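You operate a simulated robot arm through the tools that you are given. There is no shell and no other tool. Be economical: measure what you need, move in short steps, check, and stop when the job is done.

The job below is to be done with a simulated two-armed robot. You get a single attempt, and the scene is never put back.

TASK
On the top of the yellow table, fold the grey cloth in half, so that its two long edges meet.

It is judged by the outcome, as a careful person would: the job done as asked, and still so three seconds after it is handed in. It fails if anything else is knocked over, pushed out of place, dropped, spilled or broken. Flat cloth is picked up by pressing the open fingertips on it (5 to 10 N) and closing them slowly along it; thin cloth reads only 2 to 8 mm in the jaws.

THE ROBOT
Two 7-joint arms with two-finger parallel grippers on one trunk, on a base that drives. Base frame: it is fixed to the floor where the robot stands at the start and does not move with it; the origin is under the middle of the robot, x ahead of it, y to its left, z up. Lengths are in mm, angles in rad, forces in N, time in s.
The left shoulder is at the start at [70, 177, 945], the right one opposite. With the tool pointing down near the work surface each hand reaches from about 280 to 720 mm from the robot's upright axis, wherever it stands, measured 20 degrees to its own side. Places, roughly: top of the yellow table [500, -100, 700]. Payload 3.43 kg a hand.
The TCP of each hand is the grasp point between the finger pads, 30 mm short of the fingertips. In the tool frame z runs along the fingers and y along their closing line. The gripper opens to 94 mm. The fingers are 28 mm wide and 10 mm thick; the gripper's body (50 by 96 mm) begins 55 mm behind the TCP.
Orientation is that of the tool frame in the base frame, as [roll, pitch, yaw] about the fixed x, y, z axes, in that order (R = Rz(yaw) Ry(pitch) Rx(roll)). With the fingers straight down and closing along the base's y, the tool's x points along the base's -x, its y along +y and its z along -z.

THE INTERFACE
- The arms move only by the tool send_rows. It takes "left_series", "right_series" or both (then of equal length, played together; a hand with none holds still); each is a list that holds one entry, the list of rows, each a list of 7 numbers: the gripper command, from -1 (shut) to 1 (fully open), values between in proportion, then the shift along the tool's x, y, z in mm, then the turn, a rotation vector about the tool's x, y, z in rad. In form: [[[grip, x, y, z, wx, wy, wz], ...]]. A call has 1 to 12 rows; each row shifts and turns the commanded pose from where the row before left it, along the tool's axes as they then stand. A row lasts 0.2 s, in which the tool goes at most 50 mm and 0.15 rad; a call with a longer step from one row to the next is refused whole, and so is a gripper value outside its range. A pose out of reach is approached as far as the arm can. The call stops where the force on the tool passes 40 N (or 10 N more than at its start, if that is more) or the arm is blocked; 0.2 s more then pass. Each finger travels about 153 mm/s and halts on what it meets, pressing with about 25 N; the grip force reading is that of the motor and also rises with nothing between the fingers. The clock runs only during rows and for 0.2 s after the last one: add rows that do not move to give the fingers time. The reply holds the time, the measured pose of the TCP, the force on the tool along the base axes, the opening and the grip force, in the units named above and with some noise, with the torque about the TCP (base axes, N m) and any sound that the robot's microphone picked up.
- Cameras (640 x 400 px; columns grow to the right, rows downward): "scene" is now at [131.4, 5.1, 1243.4]; the picture's right is [0.06, -1.00, -0.00], its down [-0.74, -0.05, -0.68] and it looks along [0.67, 0.04, -0.74] (base axes); focal length 294 px, centre (320, 200). "left" rides on the left gripper at [76, -14, -102] in its tool frame; the picture's right is [0.18, 0.98, 0.00], its down [-0.75, 0.14, -0.64] and it looks along [-0.63, 0.12, 0.77] (tool axes); focal length 243 px, centre (320, 200). "right" rides on the right gripper at [76, 14, -103] in its tool frame; the picture's right is [-0.18, 0.98, 0.00], its down [-0.75, -0.14, -0.64] and it looks along [-0.63, -0.12, 0.77] (tool axes); focal length 243 px, centre (320, 200). There is no depth. A picture from a camera that has moved, and an enlarged one, comes with that camera's place and axes in the base frame and with its lens.
- capture(camera): a new picture of that camera. It takes no simulated time.
- slide_trunk(by): slides the trunk up (or, below 0, down) by that many mm; the arms and the scene camera ride with it, the base frame stays. It gives what a move gives, with no picture.
- steer(legs): drives the robot by 1 to 6 legs, each [ahead, turn to the left] in mm and rad, along the robot's own axes; the way and the turn of a leg run together, so that a leg with both is an arc; at most 1500 mm and 3.142 rad a leg. The arms and the cameras ride along, it lands a little off, and it stops where it bumps. It gives what a move gives.
- pan_tilt(pan, tilt): turns the head with the scene camera to pan (to the left, within 1.501 rad either way) and tilt (down, from -0.506 to 1.204), counted from straight ahead of the robot. It gives what a move gives.
- close_up(camera, box): a new picture of the part [left, top, right, bottom] of that camera's present view, enlarged. It takes no simulated time.
- hand_in(): hands the job in; it is judged then, once.

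Go step by step. Nothing tells you exact positions but the pictures and the camera data: compare them with the known pose of the tool, close in by small moves and look again before you grip or let go. The budget is 120 turns and 88 pictures, counting those below and the enlarged ones. Unless the task says otherwise, let go and move clear before handing in, and close with one line.

The tools are called as name(argument=value, ...) on one line, values as JSON. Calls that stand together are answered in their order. send_rows: Moves the arms, as the interface text tells. Its arguments: {"type":"object","properties":{"left_series":{"type":"array","items":{"type":"array","items":{"type":"array","items":{"type":"number"}}}},"right_series":{"type":"array","items":{"type":"array","items":{"type":"array","items":{"type":"number"}}}}},"required":[]} The other tools are called the same way: slide_trunk (by) slides the trunk up or down; steer (legs) drives the base; pan_tilt (pan, tilt) turns the head that bears the scene camera; capture (camera) takes a picture; close_up (camera, box) takes an enlarged picture of a part of a camera's view; hand_in () hands the job in.

At the start:

```text
clock: 0.0
left_tcp_pos: [501.5, 153.4, 861.6]
left_tool_rot: [3.141, -0.001, -3.141]
left_ft_force: [0.0, 0.5, 0.1]
left_torque: [0.0, 0.0, -0.06]
left_gripper_width: 94.2
left_finger_force: 0.0
right_tcp_pos: [339.1, -119.3, 851.4]
right_tool_rot: [3.141, 0.0, -3.141]
right_ft_force: [0.6, 0.4, 0.2]
right_torque: [0.01, 0.02, 0.0]
right_gripper_width: 94.1
right_finger_force: 0.0
trunk travel left (down, up): [-525.0, 315.0]
robot x, y, heading: [-2.1, -0.8, 0.0]
head pan, tilt: [0.065, 0.829]
```

scene: 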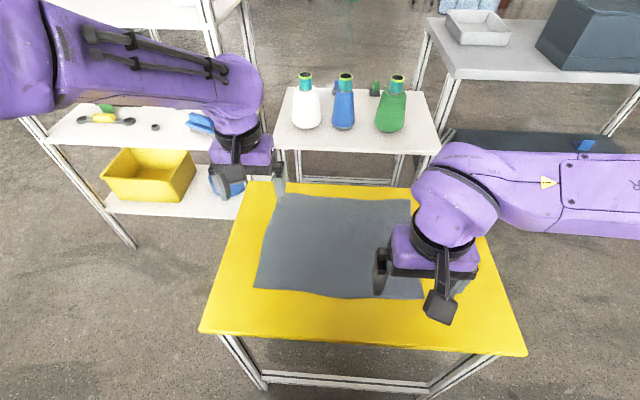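
right: 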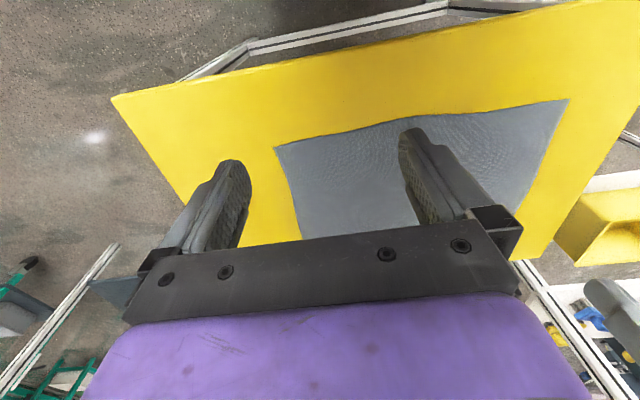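
left: 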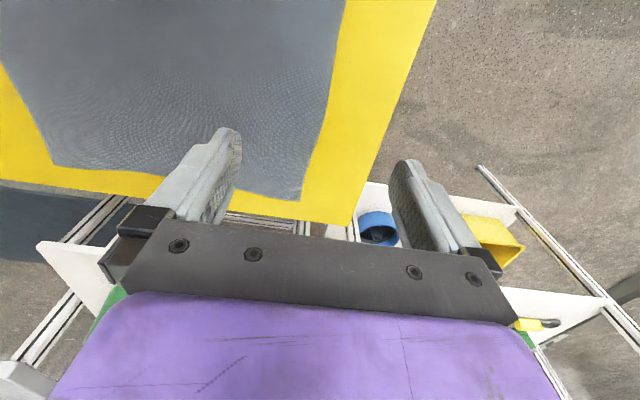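

The grey cloth looks about 340 mm along y by 263 mm along x, with its long edges at x≈380 and x≈644. I'll move the hands aside so I can see all four corners.

send_rows(left_series=[[[1, 0, 40, 0, 0, 0, 0], [1, 0, 40, 0, 0, 0, 0], [1, 0, 0, 0, 0, 0, 0], [1, 0, 0, 0, 0, 0, 0], [1, 0, 0, 0, 0, 0, 0]]], right_series=[[[1, 0, -45, 0, 0, 0, 0], [1, 0, -45, 0, 0, 0, 0], [1, 0, -45, 0, 0, 0, 0], [1, 0, -45, 0, 0, 0, 0], [1, 0, 0, 0, 0, 0, 0]]])

close_up(camera="scene", box=[190, 160, 510, 360])

```text
clock: 1.2
left_tcp_pos: [503.4, 233.4, 861.2]
left_tool_rot: [-3.141, -0.001, -3.14]
left_ft_force: [-0.4, 0.0, -0.7]
left_torque: [0.01, 0.0, -0.03]
left_gripper_width: 94.2
left_finger_force: 0.1
right_tcp_pos: [338.0, -297.5, 850.9]
right_tool_rot: [-3.14, 0.002, -3.138]
right_ft_force: [-0.7, -0.1, -0.8]
right_torque: [0.0, -0.01, 0.04]
right_gripper_width: 93.9
right_finger_force: 0.0
trunk travel left (down, up): [-525.0, 315.0]
robot x, y, heading: [-1.8, -0.2, 0.004]
head pan, tilt: [0.065, 0.829]
```

```text
2.00 times, centred on (350, 260) of scene
camera zoom: at [131.5, 6.0, 1243.4], right [0.06, -1.0, 0.0], down [-0.74, -0.05, -0.68], along [0.67, 0.04, -0.74], focal length 587 px, centre (260, 80)
```

zoom: 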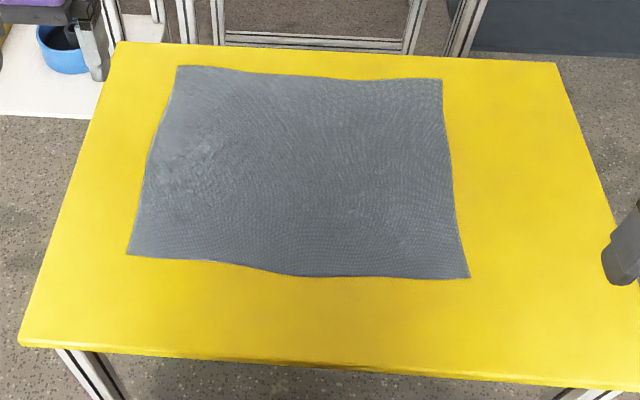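

With the view clear, the corners are NL (386,154), NR (385,-179), FL (646,145) and FR (645,-189). I'll fold the near edge onto the far edge, and start by moving both hands above the near corners with the jaws partly open.

send_rows(left_series=[[[-0.3, 27.5, -26.25, 25, 0, 0, 0], [-0.3, 27.5, -26.25, 25, 0, 0, 0], [-0.3, 27.5, -26.25, 25, 0, 0, 0], [-0.3, 27.5, -26.25, 25, 0, 0, 0], [-0.3, 0, 0, 0, 0, 0, 0], [-0.3, 0, 0, 0, 0, 0, 0]]], right_series=[[[-0.3, -13.75, 36.25, 23, 0, 0, 0], [-0.3, -13.75, 36.25, 23, 0, 0, 0], [-0.3, -13.75, 36.25, 23, 0, 0, 0], [-0.3, -13.75, 36.25, 23, 0, 0, 0], [-0.3, 0, 0, 0, 0, 0, 0], [-0.3, 0, 0, 0, 0, 0, 0]]])

capture(camera="left")

capture(camera="right")

capture(camera="scene")

```text
clock: 2.6
left_tcp_pos: [391.8, 127.6, 761.8]
left_tool_rot: [-3.141, 0.0, -3.14]
left_ft_force: [0.3, -0.7, -0.3]
left_torque: [0.0, -0.01, 0.0]
left_gripper_width: 32.8
left_finger_force: 0.1
right_tcp_pos: [393.9, -153.7, 760.7]
right_tool_rot: [3.142, 0.0, -3.138]
right_ft_force: [-0.4, 1.0, -0.1]
right_torque: [0.02, -0.01, 0.0]
right_gripper_width: 33.1
right_finger_force: 0.2
trunk travel left (down, up): [-525.0, 315.0]
robot x, y, heading: [-1.9, 0.7, 0.001]
head pan, tilt: [0.065, 0.829]
```

```text
83 pictures are left
camera left: at [316.2, 113.0, 864.1], right [-0.19, 0.98, 0.0], down [0.75, 0.14, 0.64], along [0.63, 0.12, -0.77], focal length 243 px, centre (320, 200)
```

left: 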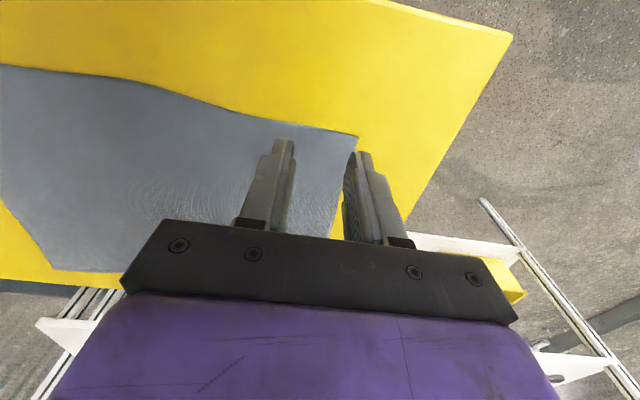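

```text
82 pictures are left
camera right: at [317.5, -140.8, 863.1], right [0.18, 0.98, 0.0], down [0.75, -0.14, 0.64], along [0.63, -0.12, -0.77], focal length 243 px, centre (320, 200)
```

right: 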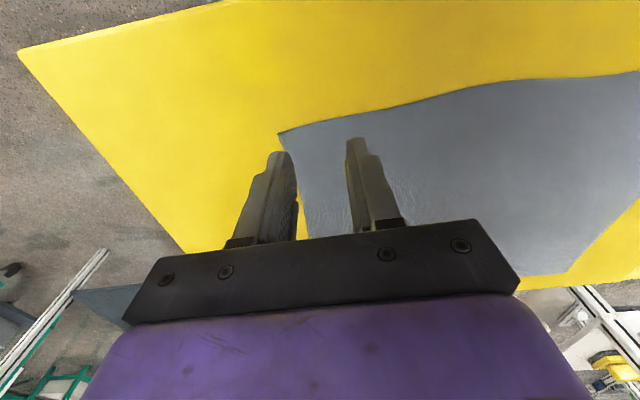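

```text
81 pictures are left
camera scene: at [131.7, 5.3, 1243.3], right [0.06, -1.0, 0.0], down [-0.74, -0.05, -0.68], along [0.67, 0.04, -0.74], focal length 294 px, centre (320, 200)
```

scene: 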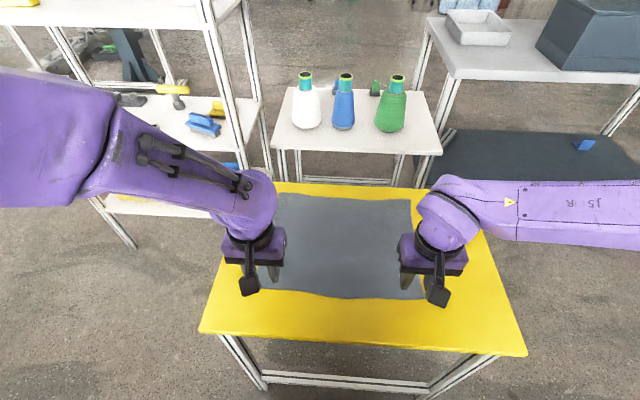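

Both wrist views put the near corners at (387,154) and (385,-182), which agrees with the scene camera. I'll lower both hands to just above the cloth, then continue in small steps.

send_rows(left_series=[[[-0.3, -3, -3, 12, 0, 0, 0], [-0.3, 0, 0, 12, 0, 0, 0], [-0.3, 0, 0, 4, 0, 0, 0], [-0.3, 0, 0, 0, 0, 0, 0], [-0.3, 0, 0, 0, 0, 0, 0]]], right_series=[[[-0.3, -1, 3, 12, 0, 0, 0], [-0.3, 0, 0, 12, 0, 0, 0], [-0.3, 0, 0, 4, 0, 0, 0], [-0.3, 0, 0, 0, 0, 0, 0], [-0.3, 0, 0, 0, 0, 0, 0]]])

```text
clock: 3.8
left_tcp_pos: [392.7, 125.8, 733.1]
left_tool_rot: [3.141, 0.0, -3.141]
left_ft_force: [0.3, 0.1, 0.7]
left_torque: [0.01, 0.0, 0.0]
left_gripper_width: 32.7
left_finger_force: 0.1
right_tcp_pos: [394.8, -152.9, 732.0]
right_tool_rot: [3.14, -0.001, -3.139]
right_ft_force: [0.0, 0.2, 0.6]
right_torque: [0.0, 0.01, -0.02]
right_gripper_width: 33.0
right_finger_force: 0.1
trunk travel left (down, up): [-525.0, 315.0]
robot x, y, heading: [1.2, -1.7, -0.0]
head pan, tilt: [0.065, 0.829]
```

The tips are about 2–3 mm above the cloth with no contact yet. I'll step down until I read light pressure.

send_rows(left_series=[[[-0.3, 0, 0, 1, 0, 0, 0], [-0.3, 0, 0, 1, 0, 0, 0], [-0.3, 0, 0, 1, 0, 0, 0], [-0.3, 0, 0, 0, 0, 0, 0]]], right_series=[[[-0.3, 0, 0, 1, 0, 0, 0], [-0.3, 0, 0, 1, 0, 0, 0], [-0.3, 0, 0, 0, 0, 0, 0], [-0.3, 0, 0, 0, 0, 0, 0]]])

```text
clock: 4.8
left_tcp_pos: [394.8, 125.7, 730.6]
left_tool_rot: [-3.141, -0.001, -3.138]
left_ft_force: [-0.3, 0.0, -0.3]
left_torque: [-0.02, 0.02, -0.02]
left_gripper_width: 32.6
left_finger_force: 0.1
right_tcp_pos: [394.0, -151.1, 728.9]
right_tool_rot: [3.141, 0.001, -3.14]
right_ft_force: [0.0, -0.9, 0.2]
right_torque: [0.02, 0.03, -0.01]
right_gripper_width: 33.0
right_finger_force: 0.0
trunk travel left (down, up): [-525.0, 315.0]
robot x, y, heading: [-2.2, 0.4, 0.003]
head pan, tilt: [0.065, 0.829]
```

send_rows(left_series=[[[-0.3, 0, 0, 1, 0, 0, 0], [-0.3, 0, 0, 1, 0, 0, 0], [-0.3, 0, 0, 0, 0, 0, 0]]], right_series=[[[-0.3, 0, 0, 1, 0, 0, 0], [-0.3, 0, 0, 0, 0, 0, 0], [-0.3, 0, 0, 0, 0, 0, 0]]])

```text
clock: 5.6
left_tcp_pos: [394.7, 126.1, 728.4]
left_tool_rot: [3.14, -0.001, -3.14]
left_ft_force: [0.0, 0.3, 0.4]
left_torque: [-0.04, 0.01, 0.01]
left_gripper_width: 32.7
left_finger_force: 0.0
right_tcp_pos: [394.5, -152.3, 727.9]
right_tool_rot: [3.141, 0.0, -3.141]
right_ft_force: [0.0, -0.1, 0.1]
right_torque: [0.0, 0.02, -0.01]
right_gripper_width: 32.9
right_finger_force: 0.2
trunk travel left (down, up): [-525.0, 315.0]
robot x, y, heading: [-0.1, -3.5, 0.003]
head pan, tilt: [0.065, 0.829]
```

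No contact yet, so the table top is a little below 698. I'll keep stepping down.

send_rows(left_series=[[[-0.3, 0, 0, 1, 0, 0, 0], [-0.3, 0, 0, 1, 0, 0, 0], [-0.3, 0, 0, 0, 0, 0, 0]]], right_series=[[[-0.3, 0, 0, 1, 0, 0, 0], [-0.3, 0, 0, 1, 0, 0, 0], [-0.3, 0, 0, 0, 0, 0, 0]]])

close_up(camera="left", box=[220, 100, 440, 240])

```text
clock: 6.4
left_tcp_pos: [395.3, 126.6, 727.0]
left_tool_rot: [3.141, 0.0, -3.139]
left_ft_force: [0.3, -0.3, 0.3]
left_torque: [0.03, -0.01, 0.01]
left_gripper_width: 32.9
left_finger_force: 0.0
right_tcp_pos: [393.7, -152.3, 725.9]
right_tool_rot: [3.141, 0.0, -3.14]
right_ft_force: [0.7, 0.4, 0.1]
right_torque: [-0.02, 0.01, 0.0]
right_gripper_width: 32.8
right_finger_force: 0.0
trunk travel left (down, up): [-525.0, 315.0]
robot x, y, heading: [1.7, 4.6, -0.002]
head pan, tilt: [0.065, 0.829]
```

```text
2.86 times, centred on (330, 170) of left
camera zoom: at [318.3, 110.9, 829.3], right [-0.19, 0.98, 0.0], down [0.75, 0.14, 0.64], along [0.63, 0.12, -0.77], focal length 693 px, centre (291, 286)
```

zoom: 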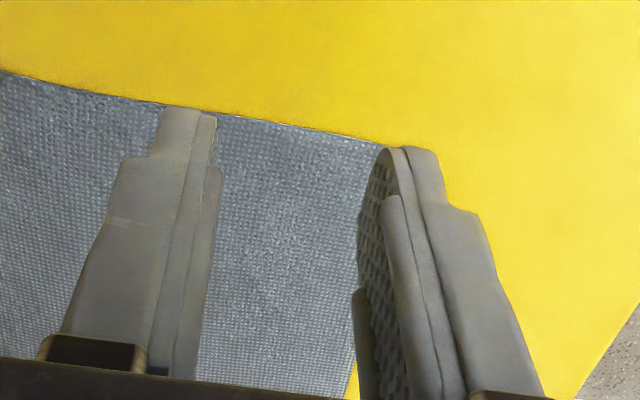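

The left fingers are over the cloth with the outer one very near its side edge. I'll shift both hands a few mm inward and keep going down.

send_rows(left_series=[[[-0.3, 0, -5, 0, 0, 0, 0], [-0.3, 0, 0, 1, 0, 0, 0], [-0.3, 0, 0, 1, 0, 0, 0], [-0.3, 0, 0, 0, 0, 0, 0]]], right_series=[[[-0.3, 0, 3, 0, 0, 0, 0], [-0.3, 0, 0, 1, 0, 0, 0], [-0.3, 0, 0, 1, 0, 0, 0], [-0.3, 0, 0, 0, 0, 0, 0]]])

```text
clock: 7.4
left_tcp_pos: [394.4, 122.7, 725.1]
left_tool_rot: [3.141, -0.001, -3.141]
left_ft_force: [-0.4, 0.0, -0.5]
left_torque: [-0.02, 0.0, 0.02]
left_gripper_width: 32.9
left_finger_force: 0.0
right_tcp_pos: [395.8, -149.0, 723.9]
right_tool_rot: [3.141, 0.0, -3.14]
right_ft_force: [0.0, 0.3, -1.4]
right_torque: [0.02, -0.03, -0.04]
right_gripper_width: 32.8
right_finger_force: 0.1
trunk travel left (down, up): [-525.0, 315.0]
robot x, y, heading: [1.0, 2.4, 0.004]
head pan, tilt: [0.065, 0.829]
```

send_rows(left_series=[[[-0.3, 0, 0, 1, 0, 0, 0], [-0.3, 0, 0, 1, 0, 0, 0], [-0.3, 0, 0, 1, 0, 0, 0], [-0.3, 0, 0, 0, 0, 0, 0]]], right_series=[[[-0.3, 0, 0, 1, 0, 0, 0], [-0.3, 0, 0, 1, 0, 0, 0], [-0.3, 0, 0, 0, 0, 0, 0], [-0.3, 0, 0, 0, 0, 0, 0]]])

```text
clock: 8.4
left_tcp_pos: [394.5, 120.3, 721.7]
left_tool_rot: [3.141, 0.001, -3.14]
left_ft_force: [0.3, 0.3, -0.3]
left_torque: [0.0, 0.01, 0.01]
left_gripper_width: 32.9
left_finger_force: 0.0
right_tcp_pos: [393.8, -149.3, 721.8]
right_tool_rot: [3.141, -0.001, -3.14]
right_ft_force: [0.2, 0.2, -0.5]
right_torque: [0.02, -0.01, 0.03]
right_gripper_width: 32.8
right_finger_force: 0.2
trunk travel left (down, up): [-525.0, 315.0]
robot x, y, heading: [2.8, -3.0, -0.002]
head pan, tilt: [0.065, 0.829]
```

close_up(camera="right", box=[220, 90, 420, 215])

close_up(camera="left", box=[220, 90, 420, 215])

```text
3.20 times, centred on (320, 152) of right
camera zoom: at [317.8, -134.8, 824.1], right [0.18, 0.98, 0.0], down [0.75, -0.14, 0.64], along [0.63, -0.12, -0.77], focal length 776 px, centre (320, 352)
```

zoom: 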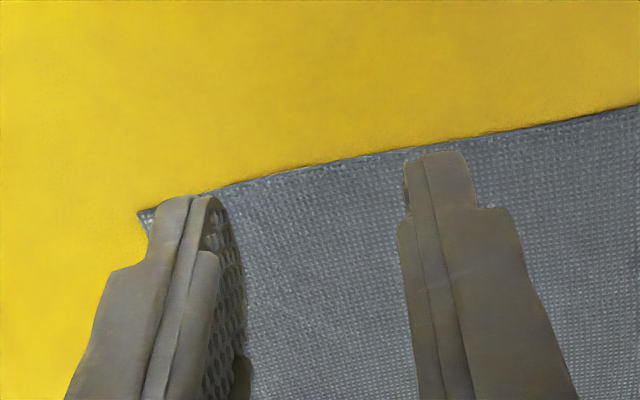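

```text
3.20 times, centred on (320, 152) of left
camera zoom: at [318.3, 106.0, 824.6], right [-0.19, 0.98, 0.0], down [0.75, 0.14, 0.64], along [0.63, 0.12, -0.77], focal length 776 px, centre (320, 352)
```

zoom: 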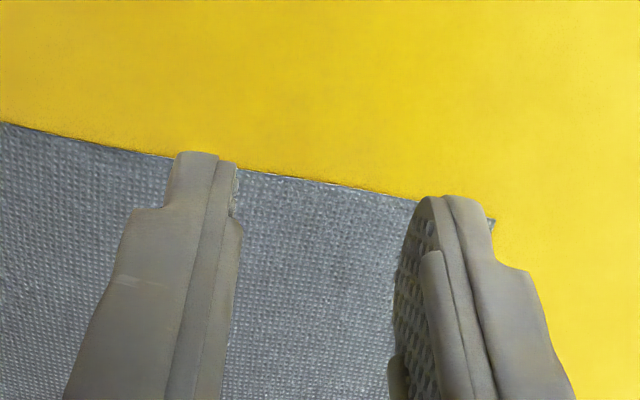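

There's still no contact. Triangulating the corners from two heights puts the table at z≈680, so the corners are nearer (396,159) and (395,-186). I'll correct x and y and keep descending.

send_rows(left_series=[[[-0.3, -7, 6, 2, 0, 0, 0], [-0.3, 0, 0, 2, 0, 0, 0], [-0.3, 0, 0, 1, 0, 0, 0], [-0.3, 0, 0, 1, 0, 0, 0], [-0.3, 0, 0, 0, 0, 0, 0]]], right_series=[[[-0.3, -7, -5, 2, 0, 0, 0], [-0.3, 0, 0, 2, 0, 0, 0], [-0.3, 0, 0, 1, 0, 0, 0], [-0.3, 0, 0, 1, 0, 0, 0], [-0.3, 0, 0, 0, 0, 0, 0]]])

```text
clock: 9.6
left_tcp_pos: [401.2, 127.4, 717.3]
left_tool_rot: [-3.141, 0.001, -3.14]
left_ft_force: [-0.1, 0.1, 0.2]
left_torque: [0.01, 0.03, -0.01]
left_gripper_width: 33.1
left_finger_force: 0.1
right_tcp_pos: [401.0, -154.1, 715.2]
right_tool_rot: [3.141, 0.001, -3.141]
right_ft_force: [0.7, -0.4, 0.3]
right_torque: [0.0, 0.02, 0.02]
right_gripper_width: 33.0
right_finger_force: 0.0
trunk travel left (down, up): [-525.0, 315.0]
robot x, y, heading: [-0.7, 2.7, -0.001]
head pan, tilt: [0.065, 0.829]
```

send_rows(left_series=[[[-0.3, 0, 0, 1, 0, 0, 0], [-0.3, 0, 0, 1, 0, 0, 0], [-0.3, 0, 0, 1, 0, 0, 0], [-0.3, 0, 0, 0, 0, 0, 0]]], right_series=[[[-0.3, 0, 0, 1, 0, 0, 0], [-0.3, 0, 0, 1, 0, 0, 0], [-0.3, 0, 0, 0, 0, 0, 0], [-0.3, 0, 0, 0, 0, 0, 0]]])

```text
clock: 10.6
left_tcp_pos: [400.8, 126.8, 712.4]
left_tool_rot: [-3.14, -0.001, -3.139]
left_ft_force: [1.0, -0.4, 0.0]
left_torque: [0.0, 0.0, 0.01]
left_gripper_width: 32.9
left_finger_force: 0.1
right_tcp_pos: [401.3, -153.3, 713.5]
right_tool_rot: [-3.141, -0.001, -3.141]
right_ft_force: [0.3, 0.4, -0.3]
right_torque: [-0.03, -0.04, -0.03]
right_gripper_width: 32.7
right_finger_force: 0.1
trunk travel left (down, up): [-525.0, 315.0]
robot x, y, heading: [-4.1, 0.6, 0.001]
head pan, tilt: [0.065, 0.829]
```

send_rows(left_series=[[[-0.3, 0, 0, 1, 0, 0, 0], [-0.3, 0, 0, 1, 0, 0, 0], [-0.3, 0, 0, 0, 0, 0, 0], [-0.3, 0, 0, 0, 0, 0, 0]]], right_series=[[[-0.3, 0, 0, 1, 0, 0, 0], [-0.3, 0, 0, 1, 0, 0, 0], [-0.3, 0, 0, 0, 0, 0, 0], [-0.3, 0, 0, 0, 0, 0, 0]]])

```text
clock: 11.6
left_tcp_pos: [401.6, 126.6, 709.6]
left_tool_rot: [-3.141, 0.001, -3.139]
left_ft_force: [0.4, -0.5, -0.2]
left_torque: [0.03, -0.02, 0.02]
left_gripper_width: 32.8
left_finger_force: 0.2
right_tcp_pos: [401.1, -154.2, 712.3]
right_tool_rot: [3.141, 0.002, -3.141]
right_ft_force: [-0.2, 0.1, 0.6]
right_torque: [-0.01, 0.02, 0.0]
right_gripper_width: 32.8
right_finger_force: 0.0
trunk travel left (down, up): [-525.0, 315.0]
robot x, y, heading: [-0.7, -0.9, -0.002]
head pan, tilt: [0.065, 0.829]
```

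send_rows(left_series=[[[-0.3, 0, 0, 1, 0, 0, 0], [-0.3, 0, 0, 0, 0, 0, 0], [-0.3, 0, 0, 0, 0, 0, 0], [-0.3, 0, 0, 0, 0, 0, 0]]], right_series=[[[-0.3, 0, 0, 1, 0, 0, 0], [-0.3, 0, 0, 1, 0, 0, 0], [-0.3, 0, 0, 1, 0, 0, 0], [-0.3, 0, 0, 0, 0, 0, 0]]])

close_up(camera="left", box=[220, 90, 420, 215])

close_up(camera="right", box=[220, 90, 420, 215])

```text
clock: 12.6
left_tcp_pos: [400.5, 127.1, 710.0]
left_tool_rot: [3.141, 0.0, -3.139]
left_ft_force: [-0.1, 0.6, -0.3]
left_torque: [-0.01, 0.0, 0.0]
left_gripper_width: 32.8
left_finger_force: 0.1
right_tcp_pos: [400.7, -153.5, 708.6]
right_tool_rot: [3.141, -0.001, -3.139]
right_ft_force: [-0.2, -0.3, -0.2]
right_torque: [0.01, 0.02, 0.03]
right_gripper_width: 32.8
right_finger_force: 0.1
trunk travel left (down, up): [-525.0, 315.0]
robot x, y, heading: [-4.1, -0.4, -0.003]
head pan, tilt: [0.065, 0.829]
```

```text
3.20 times, centred on (320, 152) of left
camera zoom: at [324.9, 111.9, 812.5], right [-0.19, 0.98, 0.0], down [0.75, 0.14, 0.64], along [0.63, 0.12, -0.77], focal length 776 px, centre (320, 352)
```

zoom: 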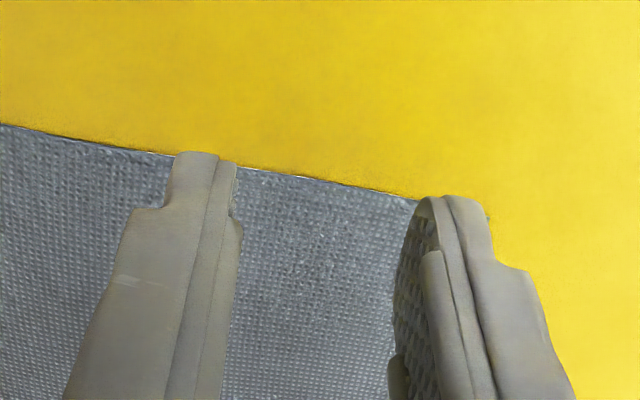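

```text
3.20 times, centred on (320, 152) of right
camera zoom: at [324.7, -139.3, 810.9], right [0.18, 0.98, 0.0], down [0.75, -0.14, 0.64], along [0.63, -0.12, -0.77], focal length 776 px, centre (320, 352)
```

zoom: 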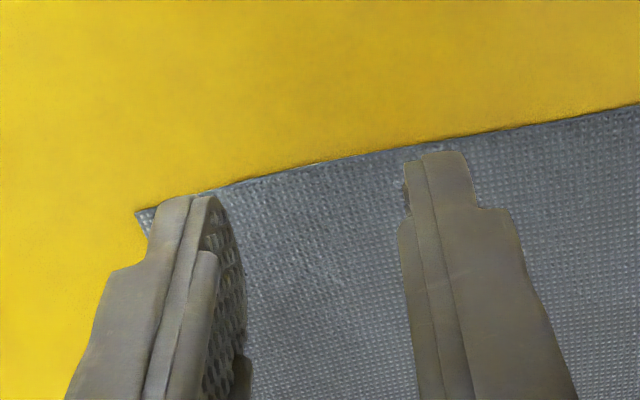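

The fingertips look almost on the cloth. I'll keep stepping down about 2 mm at a time.

send_rows(left_series=[[[-0.3, 0, 0, 1, 0, 0, 0], [-0.3, 0, 0, 1, 0, 0, 0], [-0.3, 0, 0, 0, 0, 0, 0], [-0.3, 0, 0, 0, 0, 0, 0]]], right_series=[[[-0.3, 0, 0, 1, 0, 0, 0], [-0.3, 0, 0, 0, 0, 0, 0], [-0.3, 0, 0, 0, 0, 0, 0], [-0.3, 0, 0, 0, 0, 0, 0]]])

```text
clock: 13.6
left_tcp_pos: [400.7, 127.3, 706.9]
left_tool_rot: [3.14, 0.0, -3.14]
left_ft_force: [-0.4, -0.4, -0.6]
left_torque: [-0.01, 0.01, 0.0]
left_gripper_width: 32.8
left_finger_force: 0.0
right_tcp_pos: [400.4, -153.6, 707.8]
right_tool_rot: [-3.141, 0.001, -3.14]
right_ft_force: [0.0, 0.2, 1.4]
right_torque: [0.0, 0.04, 0.0]
right_gripper_width: 33.0
right_finger_force: 0.1
trunk travel left (down, up): [-525.0, 315.0]
robot x, y, heading: [-0.9, -1.4, -0.002]
head pan, tilt: [0.065, 0.829]
```

send_rows(left_series=[[[-0.3, 0, 0, 1, 0, 0, 0], [-0.3, 0, 0, 1, 0, 0, 0], [-0.3, 0, 0, 0, 0, 0, 0], [-0.3, 0, 0, 0, 0, 0, 0]]], right_series=[[[-0.3, 0, 0, 1, 0, 0, 0], [-0.3, 0, 0, 1, 0, 0, 0], [-0.3, 0, 0, 0, 0, 0, 0], [-0.3, 0, 0, 0, 0, 0, 0]]])

```text
clock: 14.6
left_tcp_pos: [401.8, 126.9, 704.0]
left_tool_rot: [3.141, 0.0, 3.141]
left_ft_force: [-0.3, -0.1, -0.6]
left_torque: [-0.01, -0.02, 0.01]
left_gripper_width: 32.7
left_finger_force: 0.0
right_tcp_pos: [400.8, -154.2, 705.1]
right_tool_rot: [-3.141, 0.0, -3.139]
right_ft_force: [-0.1, 0.4, 1.0]
right_torque: [0.01, -0.03, 0.05]
right_gripper_width: 33.0
right_finger_force: 0.0
trunk travel left (down, up): [-525.0, 315.0]
robot x, y, heading: [-2.2, -3.4, 0.002]
head pan, tilt: [0.065, 0.829]
```

send_rows(left_series=[[[-0.3, 0, 0, 1, 0, 0, 0], [-0.3, 0, 0, 1, 0, 0, 0], [-0.3, 0, 0, 0, 0, 0, 0], [-0.3, 0, 0, 0, 0, 0, 0]]], right_series=[[[-0.3, 0, 0, 1, 0, 0, 0], [-0.3, 0, 0, 1, 0, 0, 0], [-0.3, 0, 0, 0, 0, 0, 0], [-0.3, 0, 0, 0, 0, 0, 0]]])

close_up(camera="right", box=[220, 90, 420, 215])

```text
clock: 15.6
left_tcp_pos: [401.1, 127.8, 703.2]
left_tool_rot: [-3.141, 0.0, -3.14]
left_ft_force: [-0.5, 0.2, 0.2]
left_torque: [0.04, -0.03, -0.02]
left_gripper_width: 32.9
left_finger_force: 0.0
right_tcp_pos: [401.7, -154.3, 702.2]
right_tool_rot: [3.14, 0.0, -3.141]
right_ft_force: [1.0, -0.1, 0.0]
right_torque: [0.03, 0.03, -0.01]
right_gripper_width: 32.7
right_finger_force: 0.1
trunk travel left (down, up): [-525.0, 315.0]
robot x, y, heading: [3.2, -0.7, 0.001]
head pan, tilt: [0.065, 0.829]
```

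```text
3.20 times, centred on (320, 152) of right
camera zoom: at [324.6, -139.5, 805.7], right [0.18, 0.98, 0.0], down [0.75, -0.14, 0.64], along [0.63, -0.12, -0.77], focal length 776 px, centre (320, 352)
```

zoom: 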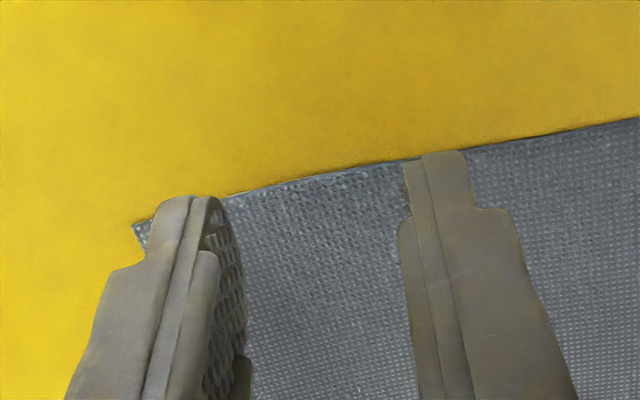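

send_rows(left_series=[[[-0.3, -3, 0, 1, 0, 0, 0], [-0.3, 0, 0, 1, 0, 0, 0], [-0.3, 0, 0, 1, 0, 0, 0], [-0.3, 0, 0, 0, 0, 0, 0], [-0.3, 0, 0, 0, 0, 0, 0]]], right_series=[[[-0.3, -4, -2, 1, 0, 0, 0], [-0.3, 0, 0, 1, 0, 0, 0], [-0.3, 0, 0, 0, 0, 0, 0], [-0.3, 0, 0, 0, 0, 0, 0], [-0.3, 0, 0, 0, 0, 0, 0]]])

```text
clock: 16.8
left_tcp_pos: [405.1, 127.7, 699.4]
left_tool_rot: [3.141, 0.001, -3.139]
left_ft_force: [-0.4, 0.5, 0.0]
left_torque: [-0.03, 0.03, 0.0]
left_gripper_width: 32.8
left_finger_force: 0.1
right_tcp_pos: [405.0, -155.0, 701.9]
right_tool_rot: [-3.14, 0.0, -3.14]
right_ft_force: [-1.1, -0.1, -0.5]
right_torque: [0.02, 0.0, 0.03]
right_gripper_width: 32.7
right_finger_force: 0.0
trunk travel left (down, up): [-525.0, 315.0]
robot x, y, heading: [1.5, -0.5, 0.002]
head pan, tilt: [0.065, 0.829]
```

send_rows(left_series=[[[-0.3, 0, 0, 1, 0, 0, 0], [-0.3, 0, 0, 1, 0, 0, 0], [-0.3, 0, 0, 0, 0, 0, 0], [-0.3, 0, 0, 0, 0, 0, 0]]], right_series=[[[-0.3, 0, 0, 1, 0, 0, 0], [-0.3, 0, 0, 1, 0, 0, 0], [-0.3, 0, 0, 1, 0, 0, 0], [-0.3, 0, 0, 0, 0, 0, 0]]])

```text
clock: 17.8
left_tcp_pos: [403.7, 126.8, 700.3]
left_tool_rot: [3.141, -0.001, -3.14]
left_ft_force: [-0.4, -0.4, -0.8]
left_torque: [-0.03, 0.02, -0.01]
left_gripper_width: 32.8
left_finger_force: 0.1
right_tcp_pos: [403.7, -156.2, 699.2]
right_tool_rot: [3.141, 0.001, -3.14]
right_ft_force: [0.3, -0.4, -0.8]
right_torque: [-0.03, -0.01, 0.02]
right_gripper_width: 32.9
right_finger_force: 0.1
trunk travel left (down, up): [-525.0, 315.0]
robot x, y, heading: [2.0, 0.4, 0.0]
head pan, tilt: [0.065, 0.829]
```

send_rows(left_series=[[[-0.3, 0, 0, 1, 0, 0, 0], [-0.3, 0, 0, 1, 0, 0, 0], [-0.3, 0, 0, 1, 0, 0, 0], [-0.3, 0, 0, 0, 0, 0, 0]]], right_series=[[[-0.3, 0, 0, 1, 0, 0, 0], [-0.3, 0, 0, 1, 0, 0, 0], [-0.3, 0, 0, 1, 0, 0, 0], [-0.3, 0, 0, 0, 0, 0, 0]]])

close_up(camera="right", box=[220, 90, 420, 215])

close_up(camera="scene", box=[220, 230, 460, 380])

```text
clock: 18.8
left_tcp_pos: [404.2, 128.0, 696.7]
left_tool_rot: [-3.141, -0.001, -3.139]
left_ft_force: [-0.8, -0.5, 0.5]
left_torque: [0.02, -0.01, -0.01]
left_gripper_width: 33.0
left_finger_force: 0.0
right_tcp_pos: [405.2, -157.1, 695.5]
right_tool_rot: [3.142, -0.001, -3.141]
right_ft_force: [-0.7, -0.1, 0.3]
right_torque: [-0.01, -0.01, 0.02]
right_gripper_width: 32.9
right_finger_force: 0.1
trunk travel left (down, up): [-525.0, 315.0]
robot x, y, heading: [1.8, 1.6, -0.002]
head pan, tilt: [0.065, 0.829]
```

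```text
3.20 times, centred on (320, 152) of right
camera zoom: at [328.9, -141.6, 798.6], right [0.18, 0.98, 0.0], down [0.75, -0.14, 0.64], along [0.63, -0.12, -0.77], focal length 776 px, centre (320, 352)
```

zoom: 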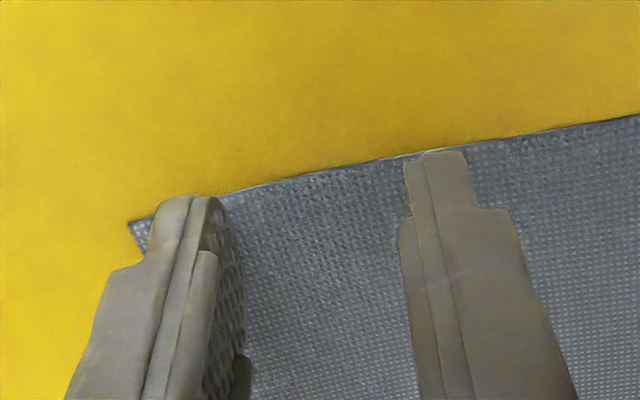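

```text
2.67 times, centred on (340, 305) of scene
camera zoom: at [131.3, 5.0, 1243.4], right [0.06, -1.0, 0.0], down [-0.74, -0.05, -0.68], along [0.67, 0.04, -0.74], focal length 783 px, centre (267, -80)
```

zoom: 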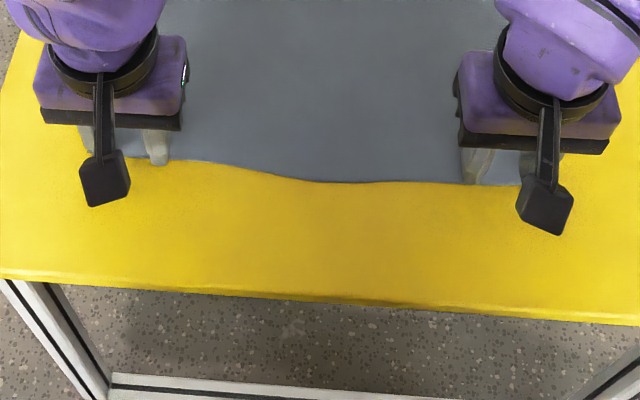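

send_rows(left_series=[[[-0.3, 0, 0, 1, 0, 0, 0], [-0.3, 0, 0, 1, 0, 0, 0], [-0.3, 0, 0, 1, 0, 0, 0], [-0.3, 0, 0, 0, 0, 0, 0]]], right_series=[[[-0.3, 0, 0, 1, 0, 0, 0], [-0.3, 0, 0, 1, 0, 0, 0], [-0.3, 0, 0, 1, 0, 0, 0], [-0.3, 0, 0, 0, 0, 0, 0]]])

```text
clock: 19.8
left_tcp_pos: [404.4, 126.7, 692.7]
left_tool_rot: [3.141, 0.001, -3.14]
left_ft_force: [0.5, -0.3, 0.0]
left_torque: [0.01, 0.03, 0.04]
left_gripper_width: 33.0
left_finger_force: 0.0
right_tcp_pos: [404.9, -155.1, 693.6]
right_tool_rot: [3.141, 0.002, -3.139]
right_ft_force: [-0.4, -1.4, -1.3]
right_torque: [-0.02, 0.01, -0.03]
right_gripper_width: 33.0
right_finger_force: 0.0
trunk travel left (down, up): [-525.0, 315.0]
robot x, y, heading: [1.2, -2.3, -0.0]
head pan, tilt: [0.065, 0.829]
```

send_rows(left_series=[[[-0.3, 0, 0, 1, 0, 0, 0], [-0.3, 0, 0, 1, 0, 0, 0], [-0.3, 0, 0, 0, 0, 0, 0], [-0.3, 0, 0, 0, 0, 0, 0]]], right_series=[[[-0.3, 0, 0, 1, 0, 0, 0], [-0.3, 0, 0, 1, 0, 0, 0], [-0.3, 0, 0, 0, 0, 0, 0], [-0.3, 0, 0, 0, 0, 0, 0]]])

capture(camera="right")

capture(camera="left")

```text
clock: 20.8
left_tcp_pos: [404.7, 126.5, 691.9]
left_tool_rot: [-3.141, 0.0, -3.141]
left_ft_force: [-0.3, -0.3, 0.5]
left_torque: [-0.02, -0.02, -0.01]
left_gripper_width: 32.8
left_finger_force: 0.1
right_tcp_pos: [404.4, -156.1, 691.0]
right_tool_rot: [3.14, 0.0, -3.14]
right_ft_force: [0.3, 0.1, 0.9]
right_torque: [-0.02, -0.01, 0.0]
right_gripper_width: 33.1
right_finger_force: 0.1
trunk travel left (down, up): [-525.0, 315.0]
robot x, y, heading: [0.3, -0.8, 0.001]
head pan, tilt: [0.065, 0.829]
```

```text
72 pictures are left
camera right: at [328.4, -141.3, 793.5], right [0.18, 0.98, 0.0], down [0.75, -0.14, 0.64], along [0.63, -0.12, -0.77], focal length 243 px, centre (320, 200)
```

right: 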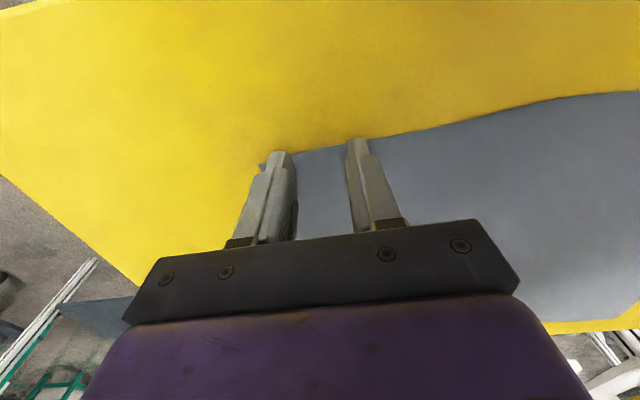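

```text
71 pictures are left
camera left: at [328.3, 111.8, 793.5], right [-0.19, 0.98, 0.0], down [0.75, 0.14, 0.64], along [0.63, 0.12, -0.77], focal length 243 px, centre (320, 200)
```

left: 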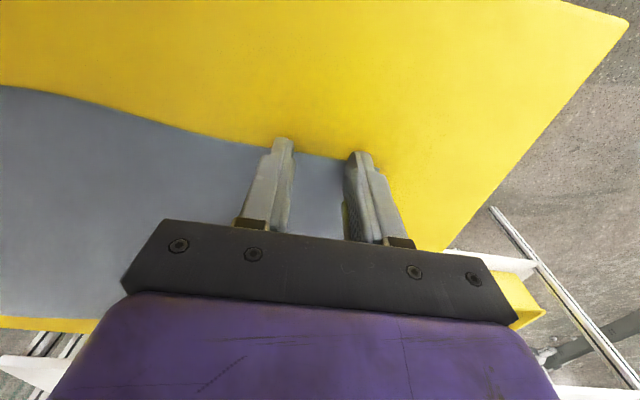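

The fingertips are visually at the cloth (z≈660). I'll keep stepping down and watch the force.

send_rows(left_series=[[[-0.3, 0, 0, 1, 0, 0, 0], [-0.3, 0, 0, 1, 0, 0, 0], [-0.3, 0, 0, 1, 0, 0, 0], [-0.3, 0, 0, 0, 0, 0, 0]]], right_series=[[[-0.3, 0, 0, 1, 0, 0, 0], [-0.3, 0, 0, 1, 0, 0, 0], [-0.3, 0, 0, 1, 0, 0, 0], [-0.3, 0, 0, 0, 0, 0, 0]]])

```text
clock: 21.8
left_tcp_pos: [403.9, 126.6, 689.7]
left_tool_rot: [3.14, 0.006, -3.14]
left_ft_force: [3.8, 6.1, 31.6]
left_torque: [0.25, 0.33, -0.38]
left_gripper_width: 32.9
left_finger_force: 0.1
right_tcp_pos: [404.8, -156.1, 689.1]
right_tool_rot: [-3.141, 0.004, -3.14]
right_ft_force: [3.4, -0.8, 8.9]
right_torque: [-0.14, 0.01, 0.04]
right_gripper_width: 33.0
right_finger_force: 0.1
trunk travel left (down, up): [-525.0, 315.0]
robot x, y, heading: [1.8, -6.0, 0.003]
head pan, tilt: [0.065, 0.829]
```

Contact: the table is at z≈659. The left hand presses too hard (32 N), so I'll ease it up a little; the right at 9 N is good.

send_rows(left_series=[[[-0.3, 0, 0, -1, 0, 0, 0], [-0.3, 0, 0, -0.5, 0, 0, 0], [-0.3, 0, 0, 0, 0, 0, 0]]])

```text
clock: 22.6
left_tcp_pos: [402.0, 126.5, 692.0]
left_tool_rot: [-3.14, 0.004, -3.139]
left_ft_force: [0.5, -3.9, 13.2]
left_torque: [0.01, -0.13, 0.0]
left_gripper_width: 33.2
left_finger_force: 0.0
right_tcp_pos: [403.2, -156.3, 690.4]
right_tool_rot: [3.14, 0.006, -3.141]
right_ft_force: [3.5, 0.4, 37.7]
right_torque: [-0.25, -0.16, 0.05]
right_gripper_width: 32.9
right_finger_force: 0.1
trunk travel left (down, up): [-525.0, 315.0]
robot x, y, heading: [-0.4, 2.8, -0.003]
head pan, tilt: [0.065, 0.829]
```

send_rows(left_series=[[[-0.3, 0, 0, -0.3, 0, 0, 0], [-0.3, 0, 0, 0, 0, 0, 0], [-0.3, 0, 0, 0, 0, 0, 0]]], right_series=[[[-0.3, 0, 0, -1, 0, 0, 0], [-0.3, 0, 0, -0.7, 0, 0, 0], [-0.3, 0, 0, 0, 0, 0, 0]]])

```text
clock: 23.4
left_tcp_pos: [403.2, 127.1, 691.3]
left_tool_rot: [-3.141, 0.004, -3.139]
left_ft_force: [-2.1, -2.6, 12.3]
left_torque: [-0.03, 0.0, -0.01]
left_gripper_width: 33.7
left_finger_force: 0.2
right_tcp_pos: [405.1, -155.8, 692.0]
right_tool_rot: [3.14, 0.003, -3.138]
right_ft_force: [6.0, 2.1, 30.4]
right_torque: [0.04, -0.24, -0.03]
right_gripper_width: 33.1
right_finger_force: 0.2
trunk travel left (down, up): [-525.0, 315.0]
robot x, y, heading: [3.7, 1.4, 0.004]
head pan, tilt: [0.065, 0.829]
```

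send_rows(left_series=[[[-0.3, 0, 0, -0.2, 0, 0, 0], [-0.3, 0, 0, 0, 0, 0, 0], [-0.3, 0, 0, 0, 0, 0, 0]]], right_series=[[[-0.3, 0, 0, -0.5, 0, 0, 0], [-0.3, 0, 0, -0.5, 0, 0, 0], [-0.3, 0, 0, 0, 0, 0, 0]]])

```text
clock: 24.2
left_tcp_pos: [403.3, 127.3, 691.2]
left_tool_rot: [3.141, 0.003, -3.141]
left_ft_force: [-1.9, -1.0, 14.0]
left_torque: [0.04, -0.01, -0.04]
left_gripper_width: 33.4
left_finger_force: 0.9
right_tcp_pos: [402.4, -155.6, 690.9]
right_tool_rot: [3.14, 0.001, -3.138]
right_ft_force: [2.1, 4.4, 16.5]
right_torque: [0.13, -0.15, 0.02]
right_gripper_width: 33.2
right_finger_force: 0.6
trunk travel left (down, up): [-525.0, 315.0]
robot x, y, heading: [3.0, -3.5, 0.001]
head pan, tilt: [0.065, 0.829]
```

Pressures are 14 and 16 N. I'll ease off slightly and close both jaws slowly along the cloth.

send_rows(left_series=[[[-0.3, 0, 0, -0.3, 0, 0, 0], [-0.37, 0, 0, 0, 0, 0, 0], [-0.44, 0, 0, 0, 0, 0, 0], [-0.51, 0, 0, 0, 0, 0, 0], [-0.58, 0, 0, 0, 0, 0, 0], [-0.65, 0, 0, 0, 0, 0, 0], [-0.72, 0, 0, 0, 0, 0, 0], [-0.79, 0, 0, 0, 0, 0, 0], [-0.86, 0, 0, 0, 0, 0, 0], [-0.93, 0, 0, 0, 0, 0, 0], [-1, 0, 0, 0, 0, 0, 0], [-1, 0, 0, 0, 0, 0, 0]]], right_series=[[[-0.3, 0, 0, -0.5, 0, 0, 0], [-0.37, 0, 0, 0, 0, 0, 0], [-0.44, 0, 0, 0, 0, 0, 0], [-0.51, 0, 0, 0, 0, 0, 0], [-0.58, 0, 0, 0, 0, 0, 0], [-0.65, 0, 0, 0, 0, 0, 0], [-0.72, 0, 0, 0, 0, 0, 0], [-0.79, 0, 0, 0, 0, 0, 0], [-0.86, 0, 0, 0, 0, 0, 0], [-0.93, 0, 0, 0, 0, 0, 0], [-1, 0, 0, 0, 0, 0, 0], [-1, 0, 0, 0, 0, 0, 0]]])

close_up(camera="left", box=[220, 90, 420, 215])

close_up(camera="right", box=[220, 90, 420, 215])

```text
clock: 26.8
left_tcp_pos: [404.3, 127.3, 691.4]
left_tool_rot: [3.141, 0.001, -3.14]
left_ft_force: [0.2, -0.4, 10.4]
left_torque: [0.02, -0.08, 0.01]
left_gripper_width: 0.1
left_finger_force: 25.0
right_tcp_pos: [403.8, -155.1, 692.1]
right_tool_rot: [-3.142, 0.0, -3.14]
right_ft_force: [-0.3, 0.7, 0.5]
right_torque: [-0.02, 0.01, -0.05]
right_gripper_width: 0.0
right_finger_force: 24.8
trunk travel left (down, up): [-525.0, 315.0]
robot x, y, heading: [-0.3, 2.2, -0.001]
head pan, tilt: [0.065, 0.829]
```

```text
3.20 times, centred on (320, 152) of left
camera zoom: at [327.7, 111.7, 793.9], right [-0.19, 0.98, 0.0], down [0.75, 0.14, 0.64], along [0.63, 0.12, -0.77], focal length 776 px, centre (320, 352)
```

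zoom: 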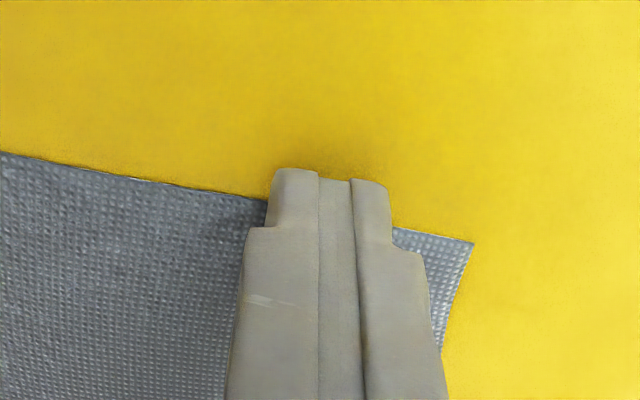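

```text
3.20 times, centred on (320, 152) of right
camera zoom: at [328.2, -141.6, 793.9], right [0.18, 0.98, 0.0], down [0.75, -0.14, 0.64], along [0.63, -0.12, -0.77], focal length 776 px, centre (320, 352)
```

zoom: 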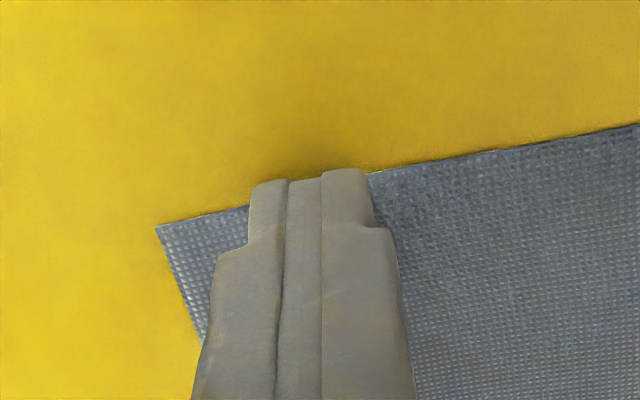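

The jaws read 0 mm, so they slipped without taking cloth; the fingers were only half over the edge (edge at x≈401). I'll lift, reopen, move about 11 mm further in, and press again.

send_rows(left_series=[[[-1, 0, 0, -5, 0, 0, 0], [-0.1, 0, 0, 0, 0, 0, 0], [-0.1, -11, -4, 0, 0, 0, 0], [-0.1, 0, 0, 2, 0, 0, 0], [-0.1, 0, 0, 2, 0, 0, 0], [-0.1, 0, 0, 0, 0, 0, 0]]], right_series=[[[-1, 0, 0, -5, 0, 0, 0], [-0.1, 0, 0, 0, 0, 0, 0], [-0.1, -11, 2, 0, 0, 0, 0], [-0.1, 0, 0, 2, 0, 0, 0], [-0.1, 0, 0, 2, 0, 0, 0], [-0.1, 0, 0, 0, 0, 0, 0]]])

```text
clock: 28.2
left_tcp_pos: [414.9, 121.9, 690.4]
left_tool_rot: [3.141, 0.001, -3.142]
left_ft_force: [0.0, -0.3, 2.2]
left_torque: [0.0, 0.02, -0.02]
left_gripper_width: 42.3
left_finger_force: 0.0
right_tcp_pos: [417.0, -154.9, 692.7]
right_tool_rot: [3.141, 0.001, -3.14]
right_ft_force: [-0.4, -0.2, 0.5]
right_torque: [0.03, 0.01, -0.02]
right_gripper_width: 42.4
right_finger_force: 0.0
trunk travel left (down, up): [-525.0, 315.0]
robot x, y, heading: [-0.3, 4.7, 0.002]
head pan, tilt: [0.065, 0.829]
```

send_rows(left_series=[[[-0.1, 0, 0, 0.5, 0, 0, 0], [-0.1, 0, 0, 0.3, 0, 0, 0], [-0.1, 0, 0, 0, 0, 0, 0]]], right_series=[[[-0.1, 0, 0, 0.7, 0, 0, 0], [-0.1, 0, 0, 0.7, 0, 0, 0], [-0.1, 0, 0, 0, 0, 0, 0]]])

```text
clock: 29.0
left_tcp_pos: [414.6, 123.2, 691.4]
left_tool_rot: [3.141, 0.003, -3.14]
left_ft_force: [-0.6, 1.7, 17.1]
left_torque: [0.01, 0.05, -0.01]
left_gripper_width: 42.4
left_finger_force: 0.1
right_tcp_pos: [416.8, -154.4, 692.9]
right_tool_rot: [3.141, 0.002, -3.139]
right_ft_force: [0.7, 0.1, 0.2]
right_torque: [0.03, 0.01, -0.03]
right_gripper_width: 42.4
right_finger_force: 0.0
trunk travel left (down, up): [-525.0, 315.0]
robot x, y, heading: [3.4, 1.7, 0.001]
head pan, tilt: [0.065, 0.829]
```

send_rows(left_series=[[[-0.1, 0, 0, -0.3, 0, 0, 0], [-0.1, 0, 0, 0, 0, 0, 0], [-0.1, 0, 0, 0, 0, 0, 0]]], right_series=[[[-0.1, 0, 0, 0.5, 0, 0, 0], [-0.1, 0, 0, 0.5, 0, 0, 0], [-0.1, 0, 0, 0, 0, 0, 0]]])

```text
clock: 29.8
left_tcp_pos: [414.6, 122.4, 690.9]
left_tool_rot: [3.141, 0.002, -3.141]
left_ft_force: [2.5, 0.7, 12.3]
left_torque: [-0.02, -0.05, 0.03]
left_gripper_width: 41.9
left_finger_force: 0.1
right_tcp_pos: [415.8, -153.1, 691.8]
right_tool_rot: [-3.14, 0.005, -3.141]
right_ft_force: [0.1, -2.9, 13.2]
right_torque: [-0.05, 0.04, 0.06]
right_gripper_width: 42.1
right_finger_force: 0.2
trunk travel left (down, up): [-525.0, 315.0]
robot x, y, heading: [-0.1, 0.2, 0.003]
head pan, tilt: [0.065, 0.829]
```

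Both press at about 12–13 N. Closing slowly now.

send_rows(left_series=[[[-0.15, 0, 0, 0, 0, 0, 0], [-0.2, 0, 0, 0, 0, 0, 0], [-0.25, 0, 0, 0, 0, 0, 0], [-0.3, 0, 0, 0, 0, 0, 0], [-0.35, 0, 0, 0, 0, 0, 0], [-0.4, 0, 0, 0, 0, 0, 0], [-0.45, 0, 0, 0, 0, 0, 0], [-0.5, 0, 0, 0, 0, 0, 0]]], right_series=[[[-0.15, 0, 0, 0, 0, 0, 0], [-0.2, 0, 0, 0, 0, 0, 0], [-0.25, 0, 0, 0, 0, 0, 0], [-0.3, 0, 0, 0, 0, 0, 0], [-0.35, 0, 0, 0, 0, 0, 0], [-0.4, 0, 0, 0, 0, 0, 0], [-0.45, 0, 0, 0, 0, 0, 0], [-0.5, 0, 0, 0, 0, 0, 0]]])

close_up(camera="left", box=[220, 90, 420, 215])

close_up(camera="right", box=[220, 90, 420, 215])

```text
clock: 31.6
left_tcp_pos: [415.3, 122.2, 690.7]
left_tool_rot: [-3.141, 0.002, -3.14]
left_ft_force: [0.2, -0.8, 10.4]
left_torque: [0.03, 0.0, 0.0]
left_gripper_width: 24.0
left_finger_force: 0.7
right_tcp_pos: [414.3, -152.7, 692.1]
right_tool_rot: [3.141, 0.004, -3.139]
right_ft_force: [-0.2, -0.5, 19.8]
right_torque: [0.09, 0.09, 0.01]
right_gripper_width: 23.8
right_finger_force: 0.2
trunk travel left (down, up): [-525.0, 315.0]
robot x, y, heading: [1.2, 1.4, 0.002]
head pan, tilt: [0.065, 0.829]
```

```text
3.20 times, centred on (320, 152) of left
camera zoom: at [337.6, 108.4, 793.9], right [-0.19, 0.98, 0.0], down [0.75, 0.14, 0.64], along [0.63, 0.12, -0.77], focal length 776 px, centre (320, 352)
```

zoom: 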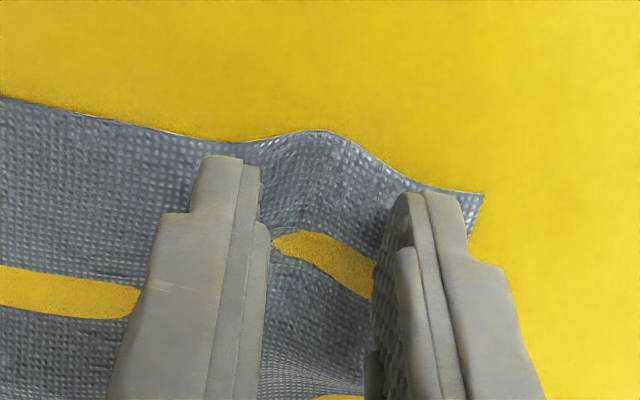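

```text
3.20 times, centred on (320, 152) of right
camera zoom: at [338.5, -138.8, 793.5], right [0.18, 0.98, 0.0], down [0.75, -0.14, 0.64], along [0.63, -0.12, -0.76], focal length 776 px, centre (320, 352)
```

zoom: 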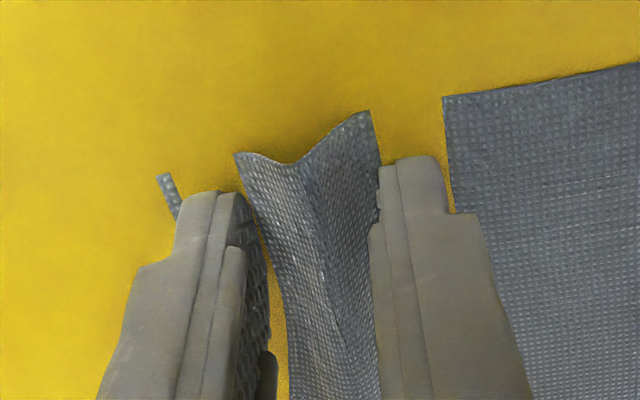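

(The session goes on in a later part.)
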